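You operate a simulated robot arm through the tools that you are given. There is no shell and no other tool. Be economical: measure what you need, move in short steps, check, and stop when the job is done.

The job below is to be done with a simulated two-armed robot. You get a single attempt, and the scene is never put back.

JOB
Strap the brown box, then send it down the roller shelf.
Fine: ratchet till the display says TIGHT and seal, without the slack button; then arch back and strap lever open. Where these are worked on the way, their far stop is far enough and under half their travel is too little: strap arch, strap lever.

The check looks at the end state, three seconds after you hand in, the way a careful person would. Anything else that was tipped, shoved, dropped, spilled or broken makes it a failure. Lids that push on must go on centred and level and be pressed home; caps that screw on are set level and turned clockwise until they are tight.

ROBOT AND FRAMES
Two 7-joint arms with fingered hands on one trunk, on a base that drives. Base frame: it is fixed to the floor where the robot stands at the start and does not move with it; the origin is under the middle of the robot, x ahead of it, y to its left, z up. Readings come in mm, degrees, newtons and seconds.
The left shoulder is at the start at [69, 182, 1147], the right one opposite. With the tool pointing down near the work surface each hand reaches from about 440 to 840 mm from the robot's upright axis, wherever it stands, measured 20 degrees to its own side. Places, roughly: green seal button [500, -200, 900]; plunger [700, -1500, 1100]; pusher [600, -1800, 1000]; ratchet lever [600, -300, 1000]; slack button [600, -200, 900]; strap arch [800, 0, 1000]; strap display [400, -200, 900]; strap lever [500, 100, 900]; yellow stop [500, 500, 800]. Payload 3.8 kg a hand.
The TCP of each hand is the grasp point between the finger pads, 30 mm short of the fingertips. In the tool frame z runs along the fingers and y along their closing line. The gripper opens to 104 mm. The gripper's body begins 35 mm behind the TCP. The gripper is a hand of 4 fingers: y runs from the thumb to the fingers, the wrist lies at [-17, -104, -178] in the tool frame, and closing takes about 1.5 s.
Orientation is that of the tool frame in the base frame, as [roll, pitch, yaw] about the fixed x, y, z axes, in that order (R = Rz(yaw) Ry(pitch) Rx(roll)). With the fingers straight down and the wrist toward the robot, the tool's x, y and z point along [0, 1, 0], [1, 0, 0] and [0, 0, -1] of the base frame.

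CONTROLS
- The arms move only by the tool servo_tool. It takes "left_targets", "right_targets" or both (then of equal length, played together; a hand with none holds still); each is text: rows parted by semicolons, each of 6 numbers parted by spaces: the shift along the tool's x, y, z in mm, then the turn, a rotation vector about the tool's x, y, z in degrees. In form: x y z rx ry rz; .... A call has 1 to 20 rows; each row shifts and turns the commanded pose from where the row before left it, along the tool's axes as they then stand. "left_gripper" and "right_gripper" are, for a hand that has rows, the opening in per cent of the stroke, from 0 (shut) to 100 (fully open), set as the call begins (left out, the last holds). Rows are played at 5 a second. More than 50 mm and 8.6 degrees between two rows, or a gripper value outside its range, and nothing of the call is played. Where a pose cannot be reached the arm comes as near as it can. A force on the tool above 90 N (or 10 N above the force at the start of the call, whichever is more), or a blocked arm, ends the call early, and 0.2 s more pass. The fingers move at their own pace (about 72 mm/s each) and stop on an object; they squeeze with about 23 N. The grip force told is the motor's: it shows also when the fingers shut on nothing. Time passes only in rows, and 0.2 s behind the last, so rows that do not move let the fingers close. The reply holds the time, the measured pose of the TCP, the force on the tool along the base axes, the opening and the grip force, in the units named above and with some noise, with the torque about the TCP (base axes, N m) and any sound that the robot's microphone picked up.
- Cameras (640 x 400 px; columns grow to the right, rows downward): "scene" is now at [163.2, 8.1, 1332]; the picture's right is [0.11, -0.99, 0.00], its down [-0.50, -0.06, -0.86] and it looks along [0.86, 0.10, -0.50] (base axes); focal length 214 px, centre (320, 200). "left" rides on the left gripper at [-66, -90, -126] in its tool frame; the picture's right is [-0.78, -0.30, 0.56], its down [0.57, -0.70, 0.42] and it looks along [0.27, 0.65, 0.71] (tool axes); focal length 275 px, centre (320, 200). "right" rides on the right gripper at [66, -90, -126] in its tool frame; the picture's right is [-0.78, 0.30, -0.56], its down [-0.57, -0.70, 0.42] and it looks along [-0.27, 0.65, 0.71] (tool axes); focal length 275 px, centre (320, 200). There is no depth. A picture from a camera that has moved, and an enlarged one, comes with that camera's place and axes in the base frame and with its lens.
- get_image(camera): a new picture of that camera. It takes no simulated time.
- lift_body(by): slides the trunk up (or, below 0, down) by that many mm; the arms and the scene camera ride with it, the base frame stays. It gives what a move gives, with no picture.
- steer(legs): drives the robot by 1 to 6 legs, each [ahead, left, turn to the left] in mm, mm and degrees, along the robot's own axes; the way and the turn of a leg run together, so that a leg with both is an arc; at most 1500 mm and 180 degrees a leg. The arms and the cameras ride along, it lands a little off, and it stops where it bumps. It gives what a move gives.
- move_fingers(index, middle, ring, thumb_bend, thumb_turn, hand): sets how far each is bent, from 0 (flat) to 1 (curled in); at 0.3 the hand is open as for a grip, at 0.7 the pads meet at the TCP. One left out holds its place. A second passes; each finger stops where it meets its share of the squeeze, and holds until it gets a number again. A gripper value or a shape takes the hand back. It gives what a move gives, with no picture; readings hold the bend of each and the force on the fingers (four entries, about 0 where the hand has none), thumb and palm. thumb_turn goes from beside the hand (0) to across from the fingers (1), as for a grip.
- hand_shape(shape, hand): the hand has 4 fingers and takes this shape, open, in about a second: jaw (thumb against the fingers, like two jaws); tri (thumb and two fingers); tip (a fingertip pinch); poke (one finger out to press); point (the index stretched); flat (the hand flat); cup (the hand cupped); fist (a fist). The gripper value then closes the fingers along that shape, each until it touches; the sizes above hold for jaw. It gives what a move gives, with no picture.
- turn_head(pan, tilt): turns the head with the scene camera to pan (to the left, within 86 degrees either way) and tilt (down, from -29 to 69), counted from straight ahead of the robot. It gives what a move gives.
- enlarge(camera, box): a new picture of the part [left, top, right, bottom] of that camera's present view, enlarged. It takes no simulated time.
- sign_off(): hands the job in; it is judged then, once.

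Work in short steps. Places have to be worked out from the pictures, the camera data and where the tool is seen: move nearer, look again, correct. Check each grasp and each placing, and mend what went wrong. You have 120 turns and 92 pictures in all, those below and enlarged ones among them. Open the grippers and draw the arms clear of the work before you hand the job in, unless the task says otherwise; then end with one line.

The tools are called by a JSON object that holds its "method" and its "body". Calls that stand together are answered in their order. servo_tool: Moves the arms, as the interface text tells. Its arguments: {"type":"object","properties":{"left_targets":{"type":"string"},"left_gripper":{"type":"number"},"right_targets":{"type":"string"},"right_gripper":{"type":"number"}},"required":[]} The other tools are called the same way: lift_body (by) slides the trunk up or down; hand_shape (shape, hand) gives the hand a shape; move_fingers (index, middle, ring, thumb_bend, thumb_turn, hand) moves the fingers one by one; steer (legs) drives the base; turn_head (pan, tilt) turns the head that bears the scene camera; get_image (camera) takes a picture; enlarge (camera, box) takes an enlarged picture of a part of a camera's view; sign_off () hands the job in.

At the start:

```text
time: 0.0
left_tcp_pos: [565.0, 192.9, 1229.1]
left_ee_rot: [-180.0, 0.1, 90.1]
left_wrist_force: [0.2, 0.6, -0.3]
left_wrist_torque: [-0.04, 0.03, -0.02]
left_grip_width: 104.1
left_grip_force: 0.1
left_shape: jaw
left_bend: [0.3, 0.3, 0.3, 0.3, 0.97]
left_finger forces: [0.0, 0.0, 0.0, 0.1, 0.0, 0.1]
right_tcp_pos: [564.1, -194.5, 1254.2]
right_ee_rot: [-179.9, -0.1, 90.0]
right_wrist_force: [-0.2, 0.0, 0.1]
right_wrist_torque: [0.03, 0.05, -0.04]
right_grip_width: 103.8
right_grip_force: 0.1
right_shape: jaw
right_bend: [0.3, 0.3, 0.3, 0.3, 0.97]
right_finger forces: [0.0, 0.0, 0.0, 0.0, 0.1, 0.0]
trunk travel left (down, up): [-300.0, 456.0]
robot x, y, heading: [0.6, 3.2, 0.2]
head pan, tilt: [6.5, 30.3]
```

scene: 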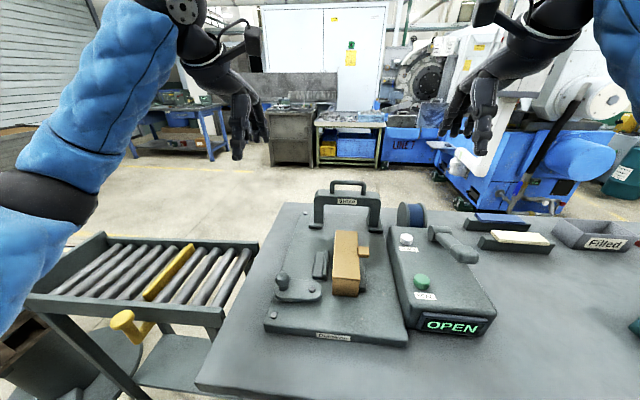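
right: 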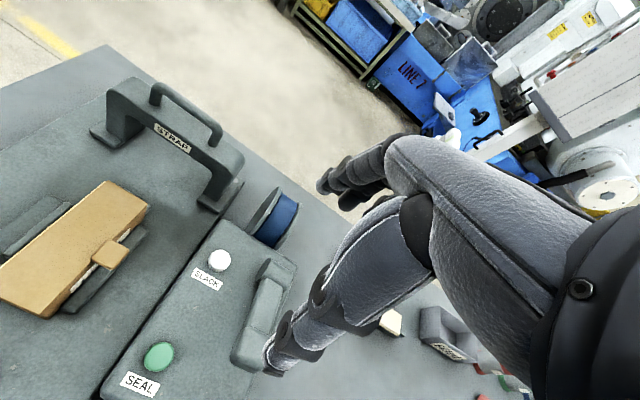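
left: 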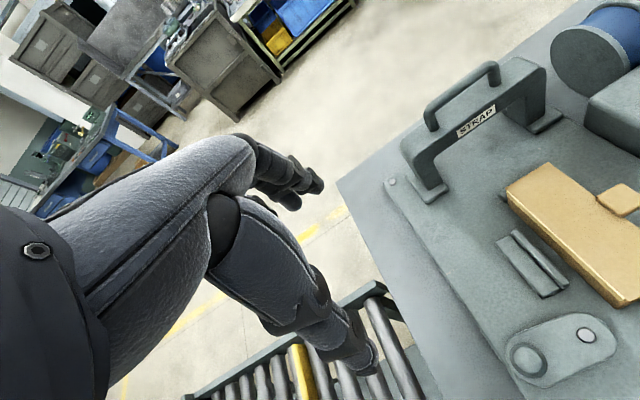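

The scene shows the strapping fixture, the machine with display OPEN, and the roller shelf to the left. I enlarge the work area to see the details.

{"method": "enlarge", "body": {"camera": "scene", "box": [240, 170, 510, 350]}}

{"method": "enlarge", "body": {"camera": "scene", "box": [0, 220, 270, 400]}}

{"method": "enlarge", "body": {"camera": "scene", "box": [440, 180, 640, 340]}}

```text
2.22 times, centred on (375, 260) of scene
camera zoom: at [163.2, 8.1, 1332.0], right [0.11, -0.99, 0.0], down [-0.5, -0.06, -0.86], along [0.86, 0.1, -0.5], focal length 477 px, centre (198, 67)
```

zoom: 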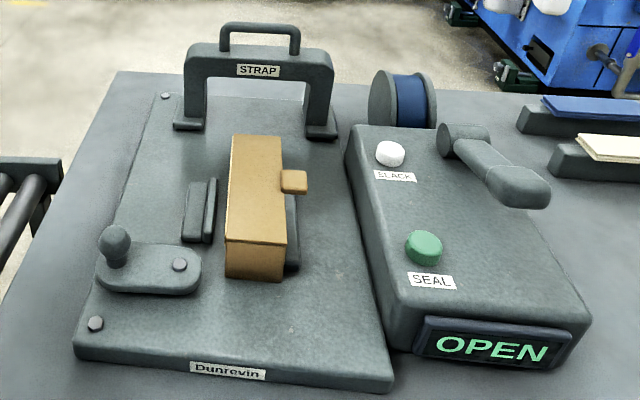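

```text
2.22 times, centred on (135, 310) of scene
camera zoom: at [163.2, 8.1, 1332.0], right [0.11, -0.99, 0.0], down [-0.5, -0.06, -0.86], along [0.86, 0.1, -0.5], focal length 477 px, centre (731, -44)
```

zoom: 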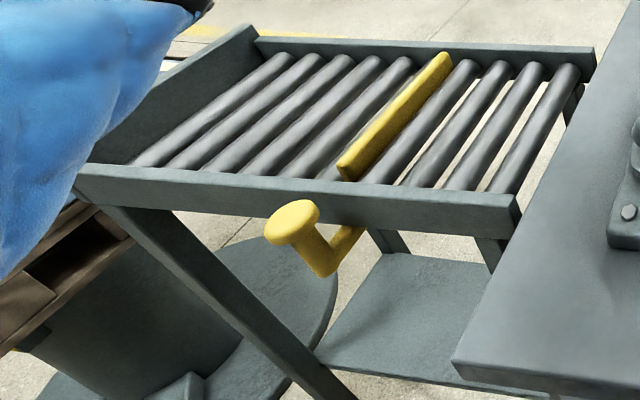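

```text
2.50 times, centred on (540, 260) of scene
camera zoom: at [163.2, 8.1, 1332.0], right [0.11, -0.99, 0.0], down [-0.5, -0.06, -0.86], along [0.86, 0.1, -0.5], focal length 536 px, centre (-230, 50)
```

zoom: 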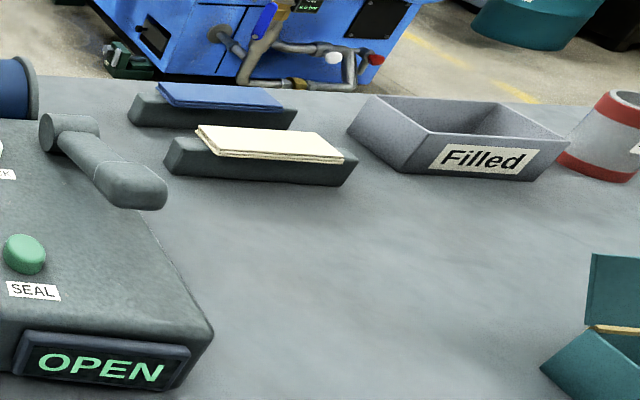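

I zoom in on the hand cameras to understand the box, its clamp and the lever.

{"method": "enlarge", "body": {"camera": "left", "box": [380, 150, 640, 400]}}

{"method": "enlarge", "body": {"camera": "right", "box": [0, 60, 320, 400]}}

```text
1.60 times, centred on (510, 275) of left
camera zoom: at [474.5, 126.4, 1354.3], right [-0.3, -0.78, -0.56], down [-0.7, 0.57, -0.42], along [0.65, 0.27, -0.71], focal length 440 px, centre (16, 80)
```

zoom: 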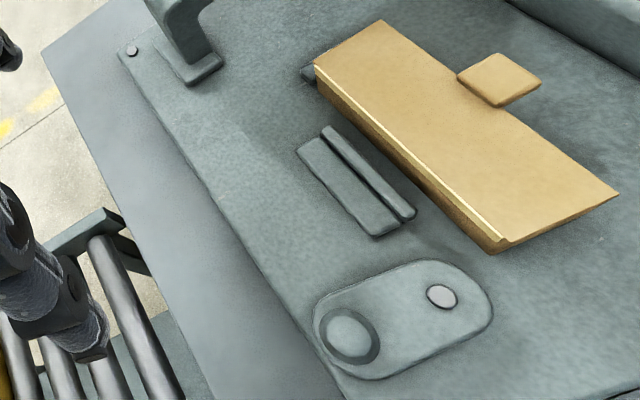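

```text
1.18 times, centred on (160, 230) of right
camera zoom: at [474.0, -129.0, 1378.5], right [0.3, -0.78, 0.56], down [-0.7, -0.57, -0.42], along [0.65, -0.27, -0.71], focal length 324 px, centre (508, 165)
```

zoom: 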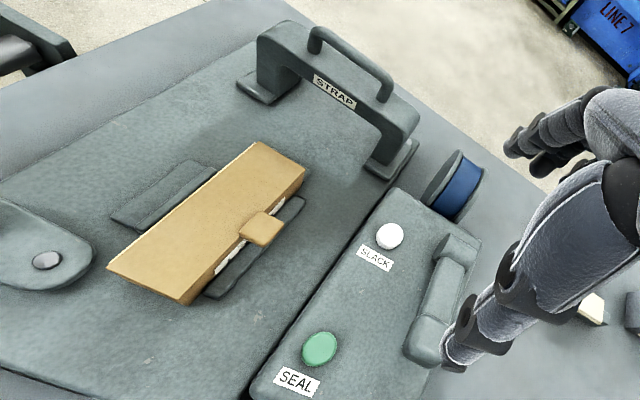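

Box top is about z=940 (x 493–660, y −42…20), the plate about z=880, the lever knob about [479,131,940] with pivot bolt near [481,64]. I bring the left hand above the knob.

{"method": "servo_tool", "body": {"left_targets": "-10.3 -14.3 36 0 0 0; -10.3 -14.3 36 0 0 0; -10.3 -14.3 36 0 0 0; -10.3 -14.3 36 0 0 0; -10.3 -14.3 36 0 0 0; -10.3 -14.3 36 0 0 0"}}

{"method": "get_image", "body": {"camera": "left"}}

{"method": "get_image", "body": {"camera": "scene"}}

```text
time: 1.4
left_tcp_pos: [479.5, 132.9, 1014.0]
left_ee_rot: [-180.0, 0.0, 90.2]
left_wrist_force: [0.1, 0.6, -0.5]
left_wrist_torque: [-0.04, -0.01, 0.02]
left_grip_width: 103.6
left_grip_force: 0.1
left_shape: jaw
left_bend: [0.3, 0.3, 0.3, 0.3, 0.97]
left_finger forces: [0.0, 0.0, 0.1, 0.0, 0.0, 0.0]
right_tcp_pos: [563.9, -194.4, 1253.8]
right_ee_rot: [-179.9, 0.1, 90.0]
right_wrist_force: [-0.3, 0.4, 0.5]
right_wrist_torque: [-0.03, 0.0, 0.01]
right_grip_width: 103.9
right_grip_force: 0.1
right_shape: jaw
right_bend: [0.3, 0.3, 0.3, 0.3, 0.97]
right_finger forces: [0.1, 0.0, 0.0, 0.0, 0.1, 0.0]
trunk travel left (down, up): [-300.0, 456.0]
robot x, y, heading: [0.1, 0.7, -0.2]
head pan, tilt: [6.5, 30.3]
```

```text
83 pictures are left
camera left: at [389.1, 65.8, 1138.0], right [-0.3, -0.78, -0.56], down [-0.7, 0.57, -0.43], along [0.65, 0.27, -0.71], focal length 275 px, centre (320, 200)
```

left: 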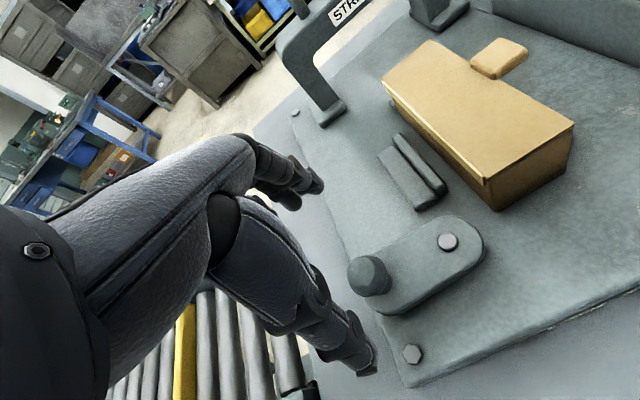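

```text
82 pictures are left
camera scene: at [163.2, 8.1, 1332.0], right [0.11, -0.99, 0.0], down [-0.5, -0.06, -0.86], along [0.86, 0.1, -0.5], focal length 214 px, centre (320, 200)
```

scene: 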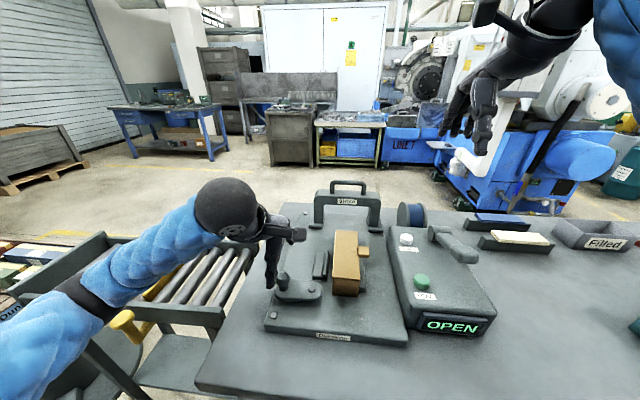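

Knob refined to about [482,128,~930]. I descend around it with the jaws straddling it in x.

{"method": "servo_tool", "body": {"left_targets": "-5 2 25 0 0 0; 0 0 25 0 0 0; 0 0 20 0 0 0"}}

{"method": "get_image", "body": {"camera": "left"}}

{"method": "enlarge", "body": {"camera": "scene", "box": [220, 190, 400, 350]}}

```text
time: 2.2
left_tcp_pos: [480.3, 127.4, 943.6]
left_ee_rot: [-179.9, 0.0, 90.0]
left_wrist_force: [-0.5, -0.1, -0.4]
left_wrist_torque: [-0.01, 0.03, 0.0]
left_grip_width: 103.5
left_grip_force: 0.1
left_shape: jaw
left_bend: [0.3, 0.3, 0.3, 0.3, 0.97]
left_finger forces: [0.0, 0.1, 0.1, 0.0, 0.0, 0.1]
right_tcp_pos: [562.4, -193.9, 1252.1]
right_ee_rot: [180.0, -0.1, 90.0]
right_wrist_force: [-0.2, 0.5, -0.5]
right_wrist_torque: [0.02, 0.01, -0.01]
right_grip_width: 103.9
right_grip_force: 0.0
right_shape: jaw
right_bend: [0.3, 0.3, 0.3, 0.3, 0.97]
right_finger forces: [0.1, 0.0, 0.0, 0.0, 0.1, 0.0]
trunk travel left (down, up): [-300.0, 456.0]
robot x, y, heading: [-1.8, -0.5, -0.1]
head pan, tilt: [6.5, 30.3]
```

```text
81 pictures are left
camera left: at [390.5, 60.8, 1067.8], right [-0.3, -0.78, -0.56], down [-0.7, 0.57, -0.42], along [0.65, 0.26, -0.71], focal length 275 px, centre (320, 200)
```

left: 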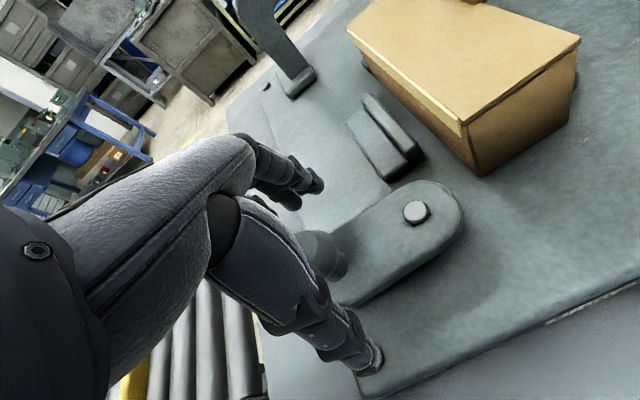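

```text
2.50 times, centred on (310, 270) of scene
camera zoom: at [163.3, 8.1, 1331.9], right [0.11, -0.99, 0.0], down [-0.5, -0.06, -0.86], along [0.86, 0.1, -0.5], focal length 536 px, centre (345, 25)
```

zoom: 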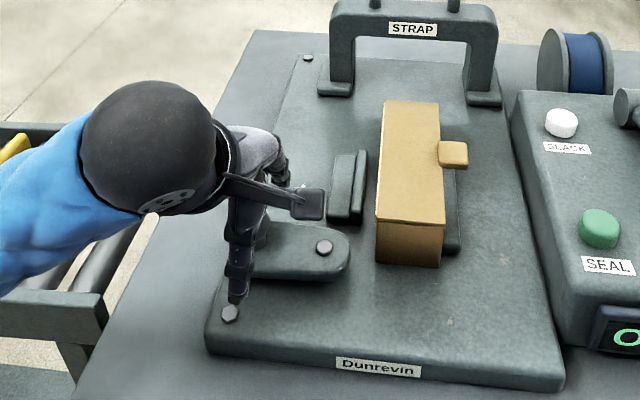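

Fingers straddle the knob. I close the left hand on it.

{"method": "servo_tool", "body": {"left_targets": "0 0 5 0 0 0; 0 0 0 0 0 0; 0 0 0 0 0 0; 0 0 0 0 0 0; 0 0 0 0 0 0; 0 0 0 0 0 0; 0 0 0 0 0 0; 0 0 0 0 0 0", "left_gripper": 0}}

{"method": "get_image", "body": {"camera": "left"}}

```text
time: 4.0
left_tcp_pos: [479.2, 127.1, 937.6]
left_ee_rot: [-179.8, 0.0, 89.9]
left_wrist_force: [-4.0, -2.7, -5.7]
left_wrist_torque: [-0.06, 0.02, 0.01]
left_grip_width: 17.2
left_grip_force: 23.2
left_shape: jaw
left_bend: [0.72, 0.6, 0.69, 0.74, 1.0]
left_finger forces: [10.4, 6.8, 0.0, 0.0, 20.1, 0.1]
right_tcp_pos: [564.3, -194.1, 1253.2]
right_ee_rot: [179.9, 0.0, 90.1]
right_wrist_force: [-0.1, 0.0, 0.1]
right_wrist_torque: [-0.01, -0.02, -0.01]
right_grip_width: 103.8
right_grip_force: 0.1
right_shape: jaw
right_bend: [0.3, 0.3, 0.3, 0.3, 0.97]
right_finger forces: [0.0, 0.0, 0.1, 0.1, 0.0, 0.0]
trunk travel left (down, up): [-300.0, 456.0]
robot x, y, heading: [-0.2, 2.4, 0.1]
head pan, tilt: [6.5, 30.3]
```

```text
79 pictures are left
camera left: at [389.9, 60.1, 1062.6], right [-0.3, -0.78, -0.56], down [-0.7, 0.57, -0.42], along [0.65, 0.26, -0.71], focal length 275 px, centre (320, 200)
```

left: 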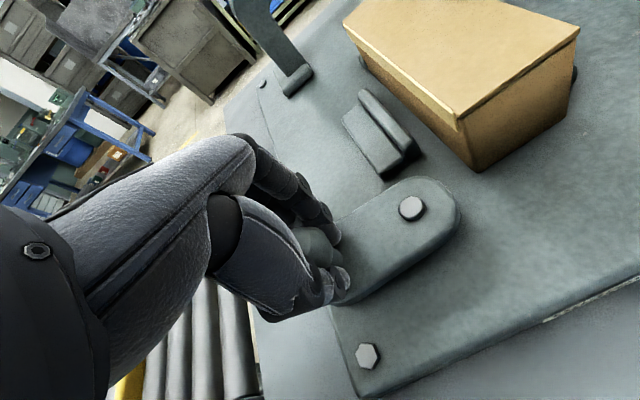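

The knob is held. I test the turning direction with small arc steps toward the robot (−x), watching the force.

{"method": "servo_tool", "body": {"left_targets": "0 -5 0 0 0 0; -1 -6 0 0 0 0; 0 0 0 0 0 0"}}

```text
time: 4.8
left_tcp_pos: [469.0, 126.5, 938.1]
left_ee_rot: [-180.0, 0.0, 90.1]
left_wrist_force: [2.8, 3.2, -3.5]
left_wrist_torque: [0.05, -0.12, 0.13]
left_grip_width: 17.1
left_grip_force: 22.6
left_shape: jaw
left_bend: [0.72, 0.6, 0.69, 0.75, 1.0]
left_finger forces: [11.5, 9.0, 0.0, 0.0, 19.1, 0.0]
right_tcp_pos: [564.9, -192.3, 1252.4]
right_ee_rot: [180.0, -0.1, 90.1]
right_wrist_force: [0.0, 0.5, -0.6]
right_wrist_torque: [0.0, 0.01, 0.01]
right_grip_width: 103.3
right_grip_force: 0.1
right_shape: jaw
right_bend: [0.3, 0.3, 0.3, 0.3, 0.97]
right_finger forces: [0.1, 0.0, 0.0, 0.0, 0.1, 0.0]
trunk travel left (down, up): [-300.0, 456.0]
robot x, y, heading: [0.7, 5.4, 0.0]
head pan, tilt: [6.5, 30.3]
```

It turns freely toward me. I continue along the arc.

{"method": "servo_tool", "body": {"left_targets": "-3 -10.5 0 0 0 0; -4.6 -10 0 0 0 0; -6.3 -9 0 0 0 0; -7.8 -7.8 0 0 0 0; 0 0 0 0 0 0"}}

{"method": "get_image", "body": {"camera": "left"}}

```text
time: 6.0
left_tcp_pos: [431.8, 104.3, 937.7]
left_ee_rot: [179.9, 0.0, 90.0]
left_wrist_force: [5.3, 2.2, -1.3]
left_wrist_torque: [0.31, -0.28, 0.34]
left_grip_width: 16.3
left_grip_force: 23.3
left_shape: jaw
left_bend: [0.72, 0.58, 0.69, 0.77, 0.97]
left_finger forces: [10.6, 18.8, 0.0, 0.0, 17.2, 0.0]
right_tcp_pos: [564.3, -193.9, 1252.0]
right_ee_rot: [-179.9, 0.0, 90.1]
right_wrist_force: [0.6, 0.5, -0.1]
right_wrist_torque: [0.02, -0.01, 0.0]
right_grip_width: 103.7
right_grip_force: 0.0
right_shape: jaw
right_bend: [0.3, 0.3, 0.3, 0.3, 0.97]
right_finger forces: [0.0, 0.1, 0.0, 0.0, 0.1, 0.0]
trunk travel left (down, up): [-300.0, 456.0]
robot x, y, heading: [-0.7, 1.8, 0.0]
head pan, tilt: [6.5, 30.3]
```

```text
78 pictures are left
camera left: at [342.1, 37.4, 1061.6], right [-0.3, -0.78, -0.56], down [-0.7, 0.57, -0.42], along [0.65, 0.26, -0.71], focal length 275 px, centre (320, 200)
```

left: 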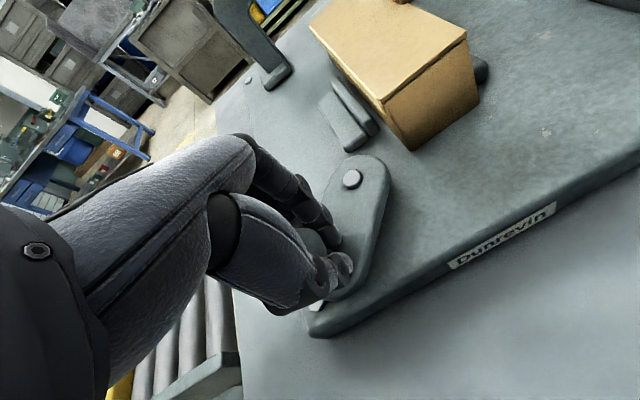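

The lever turns and the jaw pad is nearing the box. I go on to about 90°.

{"method": "servo_tool", "body": {"left_targets": "-9 -6.3 0 0 0 0; -10 -4.6 0 0 0 0; -10.5 -2.8 0 0 0 0; -11 -1 0 0 0 0; 0 0 0 0 0 0"}}

{"method": "get_image", "body": {"camera": "left"}}

{"method": "enlarge", "body": {"camera": "scene", "box": [240, 190, 500, 350]}}

```text
time: 7.2
left_tcp_pos: [420.3, 86.1, 936.0]
left_ee_rot: [-179.9, -1.9, 92.5]
left_wrist_force: [7.2, 83.8, 12.2]
left_wrist_torque: [3.04, -0.77, 2.46]
left_grip_width: 18.2
left_grip_force: 23.1
left_shape: jaw
left_bend: [0.73, 0.52, 0.69, 0.79, 0.98]
left_finger forces: [0.0, 90.8, 0.1, 0.1, 12.5, 0.0]
right_tcp_pos: [564.2, -185.0, 1255.4]
right_ee_rot: [-179.9, 0.5, 90.0]
right_wrist_force: [-0.7, 0.1, 0.2]
right_wrist_torque: [0.0, 0.03, -0.01]
right_grip_width: 103.6
right_grip_force: 0.1
right_shape: jaw
right_bend: [0.3, 0.3, 0.3, 0.3, 0.97]
right_finger forces: [0.0, 0.1, 0.0, 0.0, 0.0, 0.1]
trunk travel left (down, up): [-300.0, 456.0]
robot x, y, heading: [0.7, -2.9, 0.2]
head pan, tilt: [6.5, 30.3]
```

```text
77 pictures are left
camera left: at [334.6, 10.8, 1058.1], right [-0.26, -0.77, -0.58], down [-0.73, 0.56, -0.4], along [0.63, 0.32, -0.71], focal length 275 px, centre (320, 200)
```

left: 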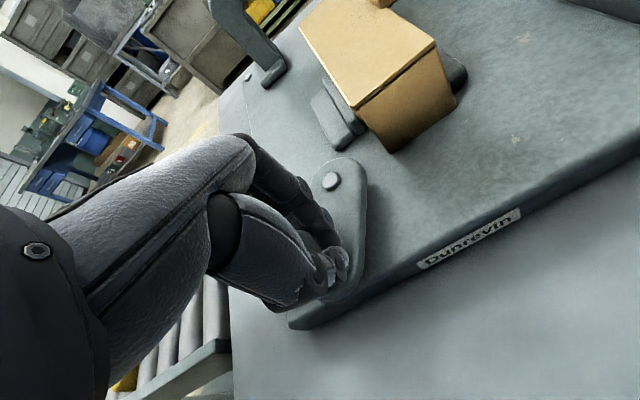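

```text
2.46 times, centred on (370, 270) of scene
camera zoom: at [162.9, 18.6, 1332.0], right [0.11, -0.99, 0.01], down [-0.5, -0.06, -0.86], along [0.86, 0.09, -0.51], focal length 528 px, centre (197, 28)
```

zoom: 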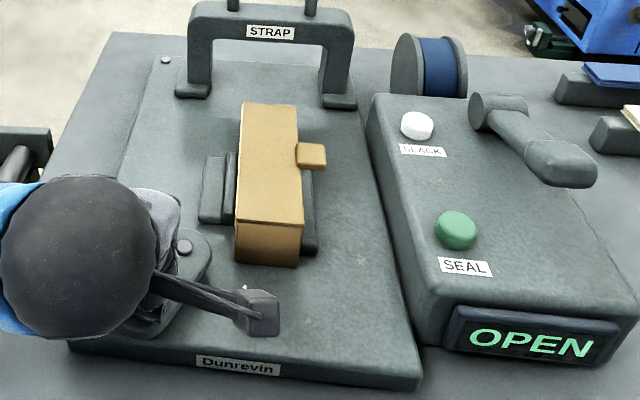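

The lever hit its stop at about 70° with the jaw against the box (84 N). I back the command off to relieve the force, then open.

{"method": "servo_tool", "body": {"left_targets": "9 0 0 0 0 0; 7 2 0 0 0 0; 0 0 0 0 0 0"}}

```text
time: 8.0
left_tcp_pos: [420.4, 87.5, 937.2]
left_ee_rot: [-179.7, -0.7, 90.9]
left_wrist_force: [9.5, 40.2, -1.8]
left_wrist_torque: [1.68, -0.56, 1.55]
left_grip_width: 18.2
left_grip_force: 22.9
left_shape: jaw
left_bend: [0.73, 0.52, 0.69, 0.79, 0.98]
left_finger forces: [11.1, 60.3, 0.0, 0.0, 16.4, 0.1]
right_tcp_pos: [565.6, -190.1, 1252.6]
right_ee_rot: [-179.9, 0.2, 89.9]
right_wrist_force: [-0.7, -0.8, -0.8]
right_wrist_torque: [-0.02, 0.02, 0.03]
right_grip_width: 103.8
right_grip_force: 0.0
right_shape: jaw
right_bend: [0.3, 0.3, 0.3, 0.3, 0.97]
right_finger forces: [0.0, 0.0, 0.1, 0.0, 0.0, 0.0]
trunk travel left (down, up): [-300.0, 456.0]
robot x, y, heading: [0.8, -2.3, -0.4]
head pan, tilt: [6.5, 30.3]
```

Still 40 N of push; I release fully.

{"method": "servo_tool", "body": {"left_targets": "9 0 0 0 0 0; 0 0 0 0 0 0"}}

{"method": "servo_tool", "body": {"left_targets": "0 0 0 0 0 0; 0 0 0 0 0 0; 0 0 0 0 0 0; 0 0 0 0 0 0; 0 0 0 0 0 0; 0 0 0 0 0 0; 0 0 0 0 0 0", "left_gripper": 100}}

{"method": "get_image", "body": {"camera": "left"}}

```text
time: 8.6
left_tcp_pos: [420.2, 88.6, 937.4]
left_ee_rot: [-179.8, 0.0, 90.1]
left_wrist_force: [10.7, 13.7, -7.9]
left_wrist_torque: [0.89, -0.54, 0.98]
left_grip_width: 18.0
left_grip_force: 23.3
left_shape: jaw
left_bend: [0.73, 0.52, 0.69, 0.79, 0.97]
left_finger forces: [16.3, 43.3, 0.1, 0.0, 17.2, 0.1]
right_tcp_pos: [565.1, -192.5, 1252.2]
right_ee_rot: [-179.9, 0.1, 90.1]
right_wrist_force: [0.8, 0.5, 0.3]
right_wrist_torque: [-0.01, 0.03, 0.0]
right_grip_width: 103.8
right_grip_force: 0.1
right_shape: jaw
right_bend: [0.3, 0.3, 0.3, 0.3, 0.97]
right_finger forces: [0.0, 0.0, 0.0, 0.0, 0.1, 0.1]
trunk travel left (down, up): [-300.0, 456.0]
robot x, y, heading: [-1.1, -0.5, -0.1]
head pan, tilt: [6.5, 30.3]
```

```text
time: 10.2
left_tcp_pos: [419.4, 86.9, 938.3]
left_ee_rot: [179.9, 0.0, 90.1]
left_wrist_force: [-0.3, 0.4, -0.6]
left_wrist_torque: [0.02, 0.01, -0.01]
left_grip_width: 103.5
left_grip_force: 0.0
left_shape: jaw
left_bend: [0.3, 0.3, 0.3, 0.3, 0.97]
left_finger forces: [0.0, 0.0, 0.0, 0.0, 0.0, 0.0]
right_tcp_pos: [564.4, -195.0, 1252.6]
right_ee_rot: [-179.9, 0.0, 90.0]
right_wrist_force: [-0.4, -0.8, -0.3]
right_wrist_torque: [0.03, -0.01, -0.02]
right_grip_width: 103.5
right_grip_force: 0.1
right_shape: jaw
right_bend: [0.3, 0.3, 0.3, 0.3, 0.97]
right_finger forces: [0.0, 0.0, 0.1, 0.0, 0.0, 0.0]
trunk travel left (down, up): [-300.0, 456.0]
robot x, y, heading: [-0.7, -0.4, -0.2]
head pan, tilt: [6.5, 30.3]
```

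```text
75 pictures are left
camera left: at [329.3, 20.5, 1062.5], right [-0.3, -0.78, -0.56], down [-0.7, 0.57, -0.42], along [0.65, 0.27, -0.71], focal length 275 px, centre (320, 200)
```

left: 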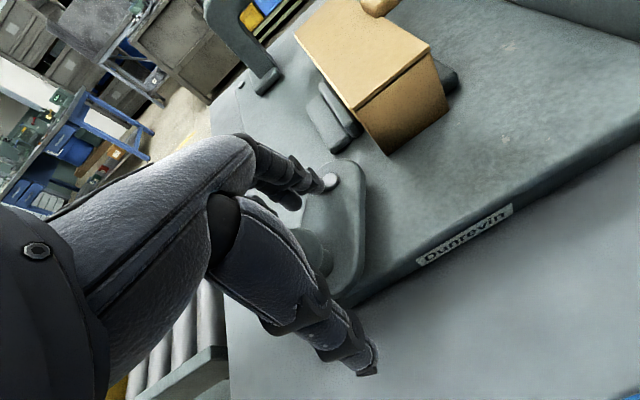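

The clamp is closed on the box and stays. I raise the left hand and move toward the arch handle (~[750,−7,1050]), staying higher at first.

{"method": "servo_tool", "body": {"left_targets": "0 0 -45 0 0 0; 0 0 -45 0 0 0; 0 0 -45 0 0 0; 0 0 -45 0 0 0; 0 0 -30 0 0 0; -13 45 0 0 0 0; -13 45 0 0 0 0; -13 45 0 0 0 0; -13 45 0 0 0 0; -13 45 0 0 0 0; -13 45 0 0 0 0; -14 45 0 0 0 0; 0 0 0 0 0 0"}}

{"method": "get_image", "body": {"camera": "left"}}

{"method": "get_image", "body": {"camera": "scene"}}

```text
time: 13.0
left_tcp_pos: [724.8, 2.1, 1141.9]
left_ee_rot: [-179.8, -0.1, 90.0]
left_wrist_force: [0.1, 1.5, 0.6]
left_wrist_torque: [-0.06, 0.02, -0.01]
left_grip_width: 104.0
left_grip_force: 0.1
left_shape: jaw
left_bend: [0.3, 0.3, 0.3, 0.3, 0.97]
left_finger forces: [0.0, 0.0, 0.0, 0.0, 0.0, 0.0]
left hand out of reach, approached as far as the arm can: row 12
right_tcp_pos: [566.5, -190.3, 1251.4]
right_ee_rot: [-179.9, 0.0, 90.2]
right_wrist_force: [-0.2, -0.7, -0.3]
right_wrist_torque: [-0.05, 0.03, 0.01]
right_grip_width: 103.8
right_grip_force: 0.0
right_shape: jaw
right_bend: [0.3, 0.3, 0.3, 0.3, 0.97]
right_finger forces: [0.0, 0.0, 0.0, 0.1, 0.0, 0.1]
trunk travel left (down, up): [-300.0, 456.0]
robot x, y, heading: [4.1, 1.5, 0.2]
head pan, tilt: [6.5, 30.3]
```

```text
74 pictures are left
camera left: at [636.0, -64.3, 1267.1], right [-0.3, -0.78, -0.56], down [-0.7, 0.57, -0.42], along [0.65, 0.26, -0.71], focal length 275 px, centre (320, 200)
```

left: 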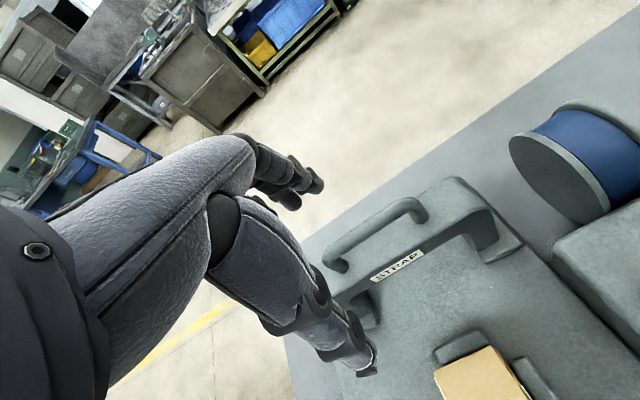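

```text
73 pictures are left
camera scene: at [165.9, 10.0, 1331.4], right [0.11, -0.99, 0.0], down [-0.5, -0.06, -0.86], along [0.86, 0.1, -0.51], focal length 214 px, centre (320, 200)
```

scene: 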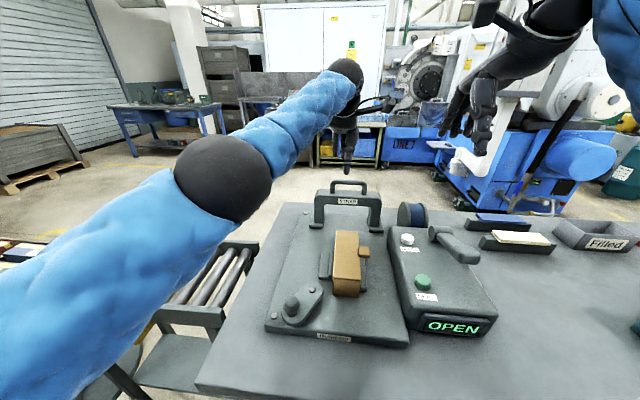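

Handle centre is about [757,−20,1050], a bit out of reach; I drive 60 mm ahead (checking for bumps).

{"method": "steer", "body": {"legs": [[60, 0, 0]]}}

```text
time: 14.0
left_tcp_pos: [786.5, 0.4, 1143.0]
left_ee_rot: [-179.9, 0.0, 90.1]
left_wrist_force: [-0.5, 1.5, -0.3]
left_wrist_torque: [-0.02, 0.02, 0.0]
left_grip_width: 103.9
left_grip_force: 0.1
left_shape: jaw
left_bend: [0.3, 0.3, 0.3, 0.3, 0.97]
left_finger forces: [0.1, 0.0, 0.0, 0.0, 0.0, 0.0]
right_tcp_pos: [626.5, -195.3, 1253.2]
right_ee_rot: [-179.8, -0.1, 90.0]
right_wrist_force: [0.9, 0.7, -0.4]
right_wrist_torque: [0.01, 0.05, 0.03]
right_grip_width: 103.8
right_grip_force: 0.0
right_shape: jaw
right_bend: [0.3, 0.3, 0.3, 0.3, 0.97]
right_finger forces: [0.0, 0.1, 0.1, 0.0, 0.0, 0.0]
trunk travel left (down, up): [-300.0, 456.0]
robot x, y, heading: [62.8, -2.7, -0.1]
head pan, tilt: [6.5, 30.3]
```

Now I move over the handle and descend so that the fingertips straddle the bar.

{"method": "servo_tool", "body": {"left_targets": "-20 -30 0 0 0 0; 0 0 30 0 0 0; 0 0 30 0 0 0; 0 0 14 0 0 0; 0 0 0 0 0 0"}}

{"method": "get_image", "body": {"camera": "left"}}

{"method": "enlarge", "body": {"camera": "scene", "box": [260, 130, 440, 260]}}

```text
time: 15.2
left_tcp_pos: [754.4, -19.0, 1071.5]
left_ee_rot: [-179.9, 0.0, 89.9]
left_wrist_force: [0.1, 0.5, -0.2]
left_wrist_torque: [-0.03, -0.01, 0.02]
left_grip_width: 103.9
left_grip_force: 0.0
left_shape: jaw
left_bend: [0.3, 0.3, 0.3, 0.3, 0.97]
left_finger forces: [0.0, 0.1, 0.1, 0.0, 0.0, 0.0]
right_tcp_pos: [624.0, -193.4, 1253.8]
right_ee_rot: [-180.0, 0.0, 90.1]
right_wrist_force: [0.1, 0.2, 0.3]
right_wrist_torque: [0.05, 0.0, 0.02]
right_grip_width: 103.8
right_grip_force: 0.1
right_shape: jaw
right_bend: [0.3, 0.3, 0.3, 0.3, 0.97]
right_finger forces: [0.1, 0.0, 0.0, 0.0, 0.0, 0.1]
trunk travel left (down, up): [-300.0, 456.0]
robot x, y, heading: [60.7, 2.2, 0.1]
head pan, tilt: [6.5, 30.3]
```

```text
72 pictures are left
camera left: at [664.6, -86.0, 1194.7], right [-0.3, -0.78, -0.56], down [-0.7, 0.57, -0.42], along [0.65, 0.27, -0.71], focal length 275 px, centre (320, 200)
```

left: 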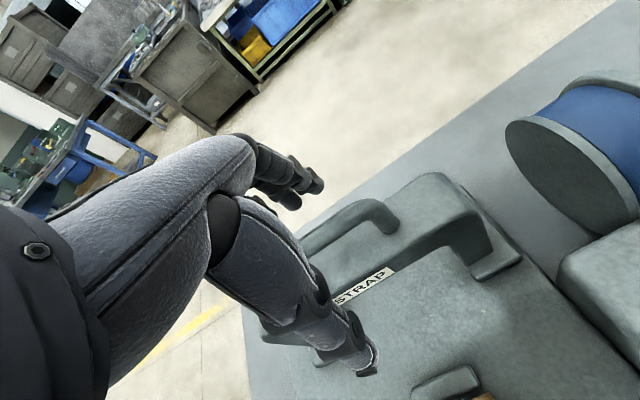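

```text
3.08 times, centred on (350, 195) of scene
camera zoom: at [224.1, 8.0, 1332.0], right [0.11, -0.99, 0.0], down [-0.5, -0.06, -0.86], along [0.86, 0.1, -0.5], focal length 660 px, centre (228, 215)
```

zoom: 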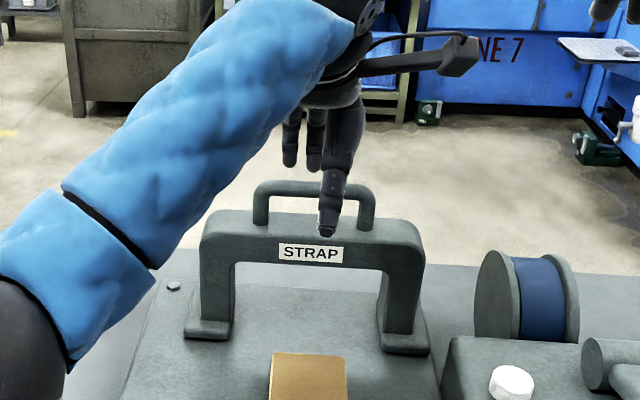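

Handle bar is at z≈1052 above a crossbar top ~1013. I lower to z≈1058 and close.

{"method": "servo_tool", "body": {"left_targets": "8 2 13 0 0 0; 0 0 0 0 0 0; 0 0 0 0 0 0; 0 0 0 0 0 0; 0 0 0 0 0 0; 0 0 0 0 0 0; 0 0 0 0 0 0; 0 0 0 0 0 0; 0 0 0 0 0 0", "left_gripper": 0}}

{"method": "enlarge", "body": {"camera": "scene", "box": [260, 130, 440, 260]}}

```text
time: 17.2
left_tcp_pos: [756.7, -11.2, 1057.4]
left_ee_rot: [-179.9, -0.1, 90.0]
left_wrist_force: [-0.1, 1.1, -2.5]
left_wrist_torque: [0.09, -0.04, -0.04]
left_grip_width: 14.8
left_grip_force: 23.0
left_shape: jaw
left_bend: [0.74, 0.47, 0.44, 0.49, 1.0]
left_finger forces: [10.9, 5.9, 2.8, 0.0, 18.3, 0.0]
right_tcp_pos: [626.2, -193.6, 1253.5]
right_ee_rot: [-180.0, 0.0, 90.0]
right_wrist_force: [-0.3, 0.6, -0.3]
right_wrist_torque: [0.01, 0.03, -0.02]
right_grip_width: 103.9
right_grip_force: 0.0
right_shape: jaw
right_bend: [0.3, 0.3, 0.3, 0.3, 0.97]
right_finger forces: [0.0, 0.0, 0.0, 0.0, 0.1, 0.0]
trunk travel left (down, up): [-300.0, 456.0]
robot x, y, heading: [61.6, -1.9, -0.1]
head pan, tilt: [6.5, 30.3]
```

```text
3.08 times, centred on (350, 195) of scene
camera zoom: at [224.7, 8.1, 1331.9], right [0.11, -0.99, 0.0], down [-0.5, -0.06, -0.86], along [0.86, 0.1, -0.5], focal length 660 px, centre (228, 215)
```

zoom: 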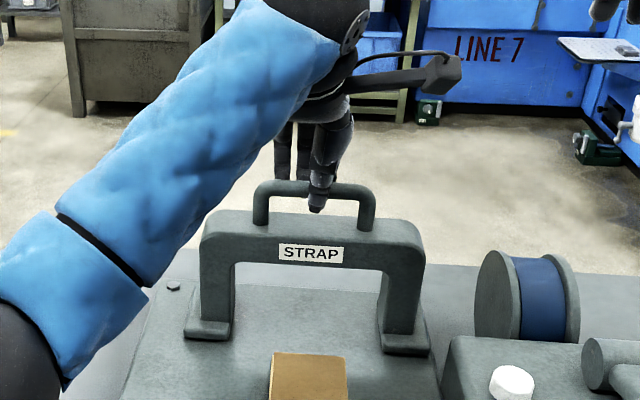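

Handle gripped. I test a gentle pull toward the robot.

{"method": "servo_tool", "body": {"left_targets": "0 -8 0 0 0 0; 0 -8 0 0 0 0; 0 -8 0 0 0 0; 0 0 0 0 0 0"}}

```text
time: 18.2
left_tcp_pos: [731.8, -11.4, 1056.9]
left_ee_rot: [-179.9, 0.0, 90.0]
left_wrist_force: [0.6, 1.6, -3.9]
left_wrist_torque: [0.04, 0.0, -0.02]
left_grip_width: 14.6
left_grip_force: 23.2
left_shape: jaw
left_bend: [0.74, 0.47, 0.44, 0.49, 1.0]
left_finger forces: [11.0, 5.9, 2.8, 0.1, 19.2, 0.1]
right_tcp_pos: [625.6, -193.3, 1253.1]
right_ee_rot: [-179.9, -0.1, 89.9]
right_wrist_force: [-0.6, 0.5, -0.9]
right_wrist_torque: [-0.02, -0.01, 0.01]
right_grip_width: 103.7
right_grip_force: 0.0
right_shape: jaw
right_bend: [0.3, 0.3, 0.3, 0.3, 0.97]
right_finger forces: [0.1, 0.0, 0.0, 0.0, 0.0, 0.0]
trunk travel left (down, up): [-300.0, 456.0]
robot x, y, heading: [62.8, -0.7, 0.0]
head pan, tilt: [6.5, 30.3]
```

It slides freely. I check the view before going further.

{"method": "servo_tool", "body": {"left_targets": "0 -15 0 0 0 0; 0 -15 0 0 0 0; 0 -15 0 0 0 0; 0 -15 0 0 0 0; 0 0 0 0 0 0"}}

{"method": "enlarge", "body": {"camera": "scene", "box": [240, 130, 500, 330]}}

```text
time: 19.4
left_tcp_pos: [672.0, -11.4, 1056.3]
left_ee_rot: [-180.0, 0.0, 90.1]
left_wrist_force: [-0.5, 0.7, -6.0]
left_wrist_torque: [0.02, 0.04, -0.04]
left_grip_width: 14.6
left_grip_force: 22.9
left_shape: jaw
left_bend: [0.74, 0.47, 0.44, 0.49, 1.0]
left_finger forces: [10.9, 5.9, 2.7, 0.0, 19.4, 0.0]
right_tcp_pos: [625.8, -193.4, 1253.4]
right_ee_rot: [-179.9, 0.1, 90.0]
right_wrist_force: [0.3, 0.3, 0.4]
right_wrist_torque: [0.01, 0.01, -0.03]
right_grip_width: 103.8
right_grip_force: 0.1
right_shape: jaw
right_bend: [0.3, 0.3, 0.3, 0.3, 0.97]
right_finger forces: [0.0, 0.1, 0.1, 0.0, 0.1, 0.0]
trunk travel left (down, up): [-300.0, 456.0]
robot x, y, heading: [61.8, 0.7, -0.4]
head pan, tilt: [6.5, 30.3]
```

```text
2.00 times, centred on (370, 230) of scene
camera zoom: at [224.9, 8.1, 1331.8], right [0.11, -0.99, 0.0], down [-0.5, -0.06, -0.86], along [0.86, 0.1, -0.51], focal length 429 px, centre (220, 140)
```

zoom: 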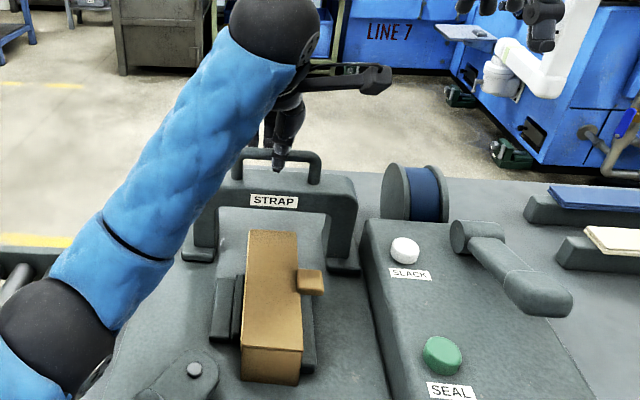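

Arch slides along the plate over the box. I continue until it stops.

{"method": "servo_tool", "body": {"left_targets": "0 -12 0 0 0 0; 0 -12 0 0 0 0; 0 -12 0 0 0 0; 0 -12 0 0 0 0; 0 -12 0 0 0 0; 0 -12 0 0 0 0; 0 -12 0 0 0 0; 0 -12 0 0 0 0; 0 0 0 0 0 0"}}

{"method": "get_image", "body": {"camera": "scene"}}

```text
time: 21.4
left_tcp_pos: [583.2, -11.6, 1057.0]
left_ee_rot: [179.7, 0.2, 90.5]
left_wrist_force: [40.4, -0.4, 0.2]
left_wrist_torque: [0.09, -0.95, -0.16]
left_grip_width: 27.6
left_grip_force: 23.1
left_shape: jaw
left_bend: [0.27, 0.39, 0.33, 0.55, 1.0]
left_finger forces: [23.7, 17.5, 4.2, 0.1, 5.6, 0.1]
right_tcp_pos: [630.5, -195.2, 1250.8]
right_ee_rot: [-179.7, 0.0, 89.9]
right_wrist_force: [0.2, -0.2, -0.6]
right_wrist_torque: [-0.03, 0.01, 0.0]
right_grip_width: 103.5
right_grip_force: 0.0
right_shape: jaw
right_bend: [0.3, 0.3, 0.3, 0.3, 0.97]
right_finger forces: [0.0, 0.1, 0.0, 0.1, 0.0, 0.0]
trunk travel left (down, up): [-300.0, 456.0]
robot x, y, heading: [66.9, 0.5, 0.0]
head pan, tilt: [6.5, 30.3]
```

```text
68 pictures are left
camera scene: at [230.3, 7.8, 1331.3], right [0.11, -0.99, 0.0], down [-0.51, -0.06, -0.86], along [0.86, 0.1, -0.51], focal length 214 px, centre (320, 200)
```

scene: 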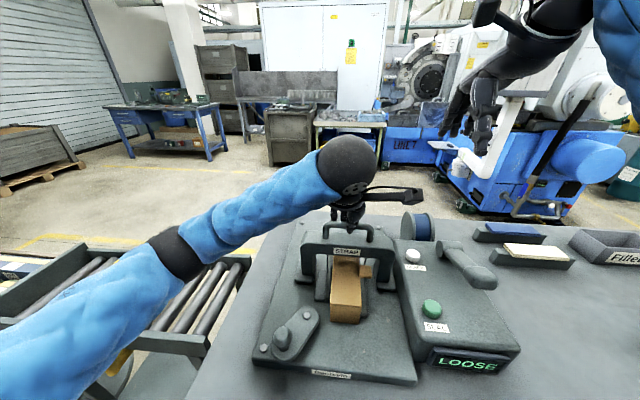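

Display now says LOOSE: arch is at its far stop over the box. I relieve, open the left hand and raise it clear.

{"method": "servo_tool", "body": {"left_targets": "0 6 0 0 0 0; 0 0 0 0 0 0; 0 0 0 0 0 0; 0 0 0 0 0 0; 0 0 0 0 0 0; 0 0 0 0 0 0; 0 0 0 0 0 0; 0 0 0 0 0 0", "left_gripper": 100}}

{"method": "servo_tool", "body": {"left_targets": "0 0 -30 0 0 0; 0 0 -40 0 0 0; 0 0 -40 0 0 0; 30 0 -30 0 0 0; 40 0 0 0 0 0; 40 0 0 0 0 0; 40 0 0 0 0 0; 40 0 0 0 0 0; 0 0 0 0 0 0"}}

{"method": "get_image", "body": {"camera": "right"}}

{"method": "enlarge", "body": {"camera": "scene", "box": [270, 200, 540, 390]}}

```text
time: 23.2
left_tcp_pos: [582.8, -13.2, 1057.2]
left_ee_rot: [179.9, 0.0, 90.0]
left_wrist_force: [-0.2, 0.0, -0.2]
left_wrist_torque: [-0.02, 0.02, 0.0]
left_grip_width: 103.7
left_grip_force: 0.1
left_shape: jaw
left_bend: [0.3, 0.3, 0.3, 0.3, 0.97]
left_finger forces: [0.0, 0.0, 0.0, 0.0, 0.0, 0.0]
right_tcp_pos: [624.6, -193.7, 1252.7]
right_ee_rot: [-180.0, 0.0, 90.0]
right_wrist_force: [0.1, 0.2, -0.1]
right_wrist_torque: [0.0, -0.01, -0.02]
right_grip_width: 103.6
right_grip_force: 0.2
right_shape: jaw
right_bend: [0.3, 0.3, 0.3, 0.3, 0.97]
right_finger forces: [0.0, 0.0, 0.0, 0.1, 0.0, 0.0]
trunk travel left (down, up): [-300.0, 456.0]
robot x, y, heading: [58.6, 3.1, 0.1]
head pan, tilt: [6.5, 30.3]
```

```text
time: 25.2
left_tcp_pos: [581.4, 179.3, 1200.5]
left_ee_rot: [-180.0, 0.0, 90.0]
left_wrist_force: [1.3, -0.1, -0.1]
left_wrist_torque: [0.02, -0.04, -0.01]
left_grip_width: 103.7
left_grip_force: 0.1
left_shape: jaw
left_bend: [0.3, 0.3, 0.3, 0.3, 0.97]
left_finger forces: [0.1, 0.0, 0.0, 0.1, 0.0, 0.0]
right_tcp_pos: [625.9, -194.6, 1253.1]
right_ee_rot: [-179.9, 0.0, 90.0]
right_wrist_force: [0.7, 0.2, -0.7]
right_wrist_torque: [0.01, 0.02, 0.03]
right_grip_width: 103.8
right_grip_force: 0.0
right_shape: jaw
right_bend: [0.3, 0.3, 0.3, 0.3, 0.97]
right_finger forces: [0.1, 0.0, 0.1, 0.1, 0.0, 0.0]
trunk travel left (down, up): [-300.0, 456.0]
robot x, y, heading: [61.8, 3.1, 0.1]
head pan, tilt: [6.5, 30.3]
```

```text
67 pictures are left
camera right: at [535.2, -129.8, 1378.2], right [0.3, -0.78, 0.56], down [-0.7, -0.57, -0.42], along [0.65, -0.27, -0.71], focal length 275 px, centre (320, 200)
```

right: 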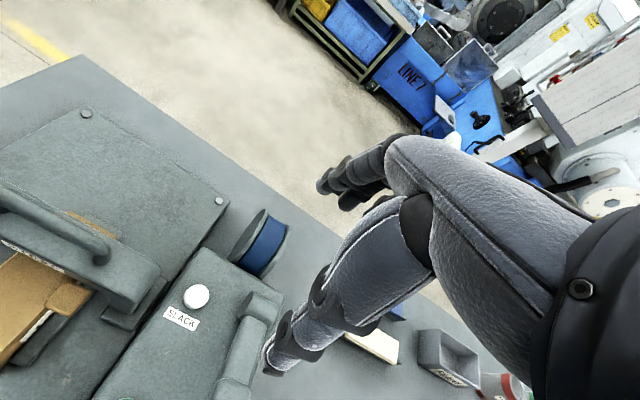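

```text
2.11 times, centred on (405, 295) of scene
camera zoom: at [224.4, 7.3, 1331.9], right [0.11, -0.99, 0.0], down [-0.5, -0.06, -0.86], along [0.86, 0.1, -0.5], focal length 452 px, centre (141, 0)
```

zoom: 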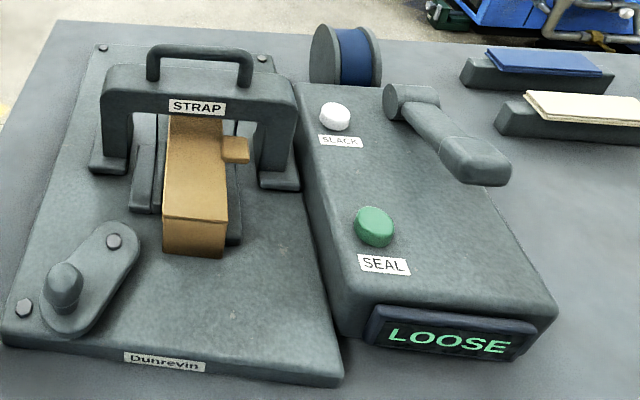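

Lever grip is about [565,−265,988], pivot about [645,−255,970], axis across y. I turn the right hand 90° so that it closes across the lever.

{"method": "servo_tool", "body": {"right_targets": "0 0 0 0 0 -8.2; 0 0 0 0 0 -8.2; 0 0 0 0 0 -8.2; 0 0 0 0 0 -8.2; 0 0 0 0 0 -8.2; 0 0 0 0 0 -8.2; 0 0 0 0 0 -8.2; 0 0 0 0 0 -8.2; 0 0 0 0 0 -8.2; 0 0 0 0 0 -8.2; 0 0 0 0 0 -8; 0 0 0 0 0 0"}}

```text
time: 27.8
left_tcp_pos: [582.4, 179.6, 1199.7]
left_ee_rot: [180.0, 0.0, 90.0]
left_wrist_force: [0.3, -0.2, -0.1]
left_wrist_torque: [0.0, 0.01, 0.03]
left_grip_width: 103.7
left_grip_force: 0.0
left_shape: jaw
left_bend: [0.3, 0.3, 0.3, 0.3, 0.97]
left_finger forces: [0.0, 0.0, 0.0, 0.0, 0.0, 0.0]
right_tcp_pos: [624.0, -194.1, 1252.6]
right_ee_rot: [180.0, 0.0, -179.9]
right_wrist_force: [-1.0, -0.2, -0.6]
right_wrist_torque: [0.02, -0.01, 0.05]
right_grip_width: 104.0
right_grip_force: 0.2
right_shape: jaw
right_bend: [0.3, 0.3, 0.3, 0.3, 0.97]
right_finger forces: [0.0, 0.0, 0.0, 0.0, 0.0, 0.0]
trunk travel left (down, up): [-300.0, 456.0]
robot x, y, heading: [62.2, 0.3, -0.0]
head pan, tilt: [6.5, 30.3]
```

Now I bring the right hand above the lever grip.

{"method": "servo_tool", "body": {"right_targets": "15 -17.5 20 0 0 0; 15 -17.5 30 0 0 0; 15 -17.5 40 0 0 0; 15 -17.5 40 0 0 0; 0 0 40 0 0 0; 0 0 0 0 0 0", "right_gripper": 75}}

{"method": "get_image", "body": {"camera": "right"}}

{"method": "enlarge", "body": {"camera": "scene", "box": [370, 180, 570, 340]}}

```text
time: 29.2
left_tcp_pos: [581.1, 178.8, 1200.0]
left_ee_rot: [-179.9, 0.0, 90.0]
left_wrist_force: [0.1, 0.5, -0.7]
left_wrist_torque: [0.01, -0.02, 0.01]
left_grip_width: 103.7
left_grip_force: 0.2
left_shape: jaw
left_bend: [0.3, 0.3, 0.3, 0.3, 0.97]
left_finger forces: [0.0, 0.0, 0.0, 0.1, 0.0, 0.0]
right_tcp_pos: [563.6, -265.6, 1082.2]
right_ee_rot: [179.9, 0.0, 179.8]
right_wrist_force: [-0.9, 0.0, 0.0]
right_wrist_torque: [0.01, 0.0, -0.03]
right_grip_width: 78.3
right_grip_force: 0.0
right_shape: jaw
right_bend: [0.27, 0.35, 0.32, 0.52, 0.98]
right_finger forces: [0.0, 0.1, 0.1, 0.0, 0.0, 0.0]
trunk travel left (down, up): [-300.0, 456.0]
robot x, y, heading: [63.1, 2.0, 0.1]
head pan, tilt: [6.5, 30.3]
```

```text
65 pictures are left
camera right: at [497.5, -356.0, 1207.1], right [0.78, 0.3, 0.56], down [0.57, -0.7, -0.42], along [0.27, 0.65, -0.71], focal length 275 px, centre (320, 200)
```

right: 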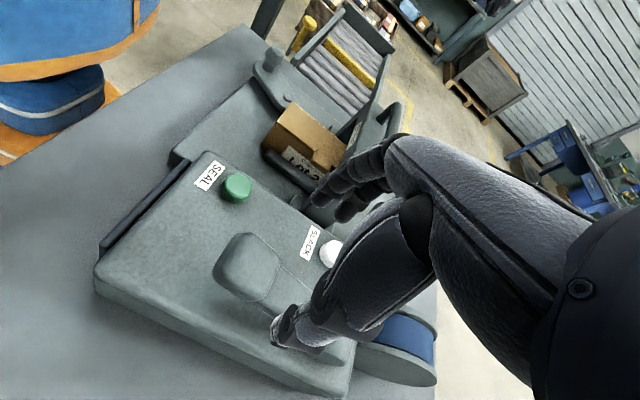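

```text
2.50 times, centred on (470, 260) of scene
camera zoom: at [223.9, 8.2, 1332.1], right [0.11, -0.99, 0.0], down [-0.5, -0.06, -0.86], along [0.86, 0.1, -0.5], focal length 536 px, centre (-55, 50)
```

zoom: 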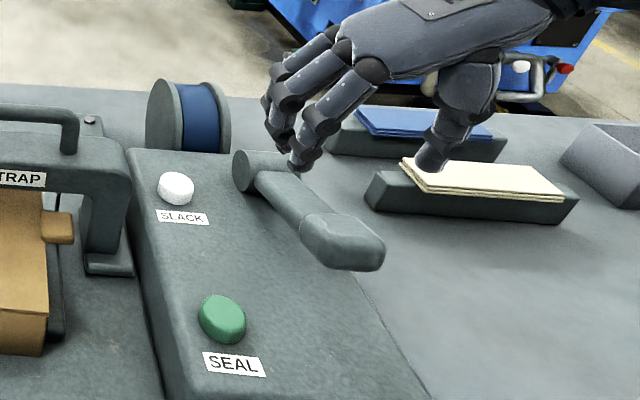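

Lever end is around [545,−267,990], aligned with the hand. I descend and check.

{"method": "servo_tool", "body": {"right_targets": "10 -1 30 0 0 0; 0 0 30 0 0 0; 0 0 25 0 0 0; 0 0 0 0 0 0"}}

{"method": "get_image", "body": {"camera": "right"}}

{"method": "enlarge", "body": {"camera": "scene", "box": [370, 180, 570, 340]}}

```text
time: 30.2
left_tcp_pos: [581.7, 179.1, 1199.0]
left_ee_rot: [-180.0, 0.0, 89.9]
left_wrist_force: [0.5, 0.0, -0.2]
left_wrist_torque: [-0.05, 0.0, 0.01]
left_grip_width: 103.6
left_grip_force: 0.1
left_shape: jaw
left_bend: [0.3, 0.3, 0.3, 0.3, 0.97]
left_finger forces: [0.1, 0.0, 0.0, 0.0, 0.0, 0.0]
right_tcp_pos: [553.9, -266.5, 998.6]
right_ee_rot: [-179.9, 0.0, 179.9]
right_wrist_force: [0.3, 0.3, -0.1]
right_wrist_torque: [0.0, 0.01, 0.02]
right_grip_width: 78.4
right_grip_force: 0.1
right_shape: jaw
right_bend: [0.27, 0.35, 0.32, 0.52, 0.98]
right_finger forces: [0.1, 0.0, 0.1, 0.1, 0.0, 0.0]
trunk travel left (down, up): [-300.0, 456.0]
robot x, y, heading: [59.5, 0.4, 0.1]
head pan, tilt: [6.5, 30.3]
```

```text
63 pictures are left
camera right: at [488.5, -356.0, 1123.9], right [0.78, 0.3, 0.56], down [0.57, -0.7, -0.42], along [0.27, 0.65, -0.71], focal length 275 px, centre (320, 200)
```

right: 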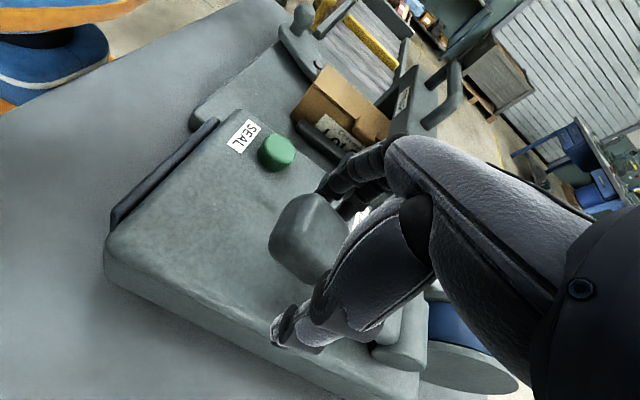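

```text
2.50 times, centred on (470, 260) of scene
camera zoom: at [224.2, 8.2, 1332.0], right [0.11, -0.99, 0.0], down [-0.5, -0.06, -0.86], along [0.86, 0.1, -0.5], focal length 536 px, centre (-55, 50)
```

zoom: 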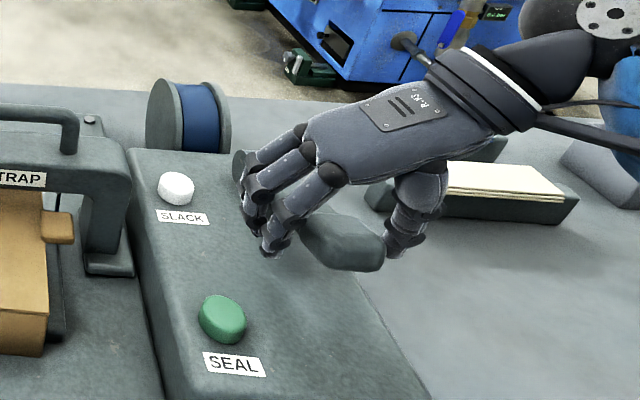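

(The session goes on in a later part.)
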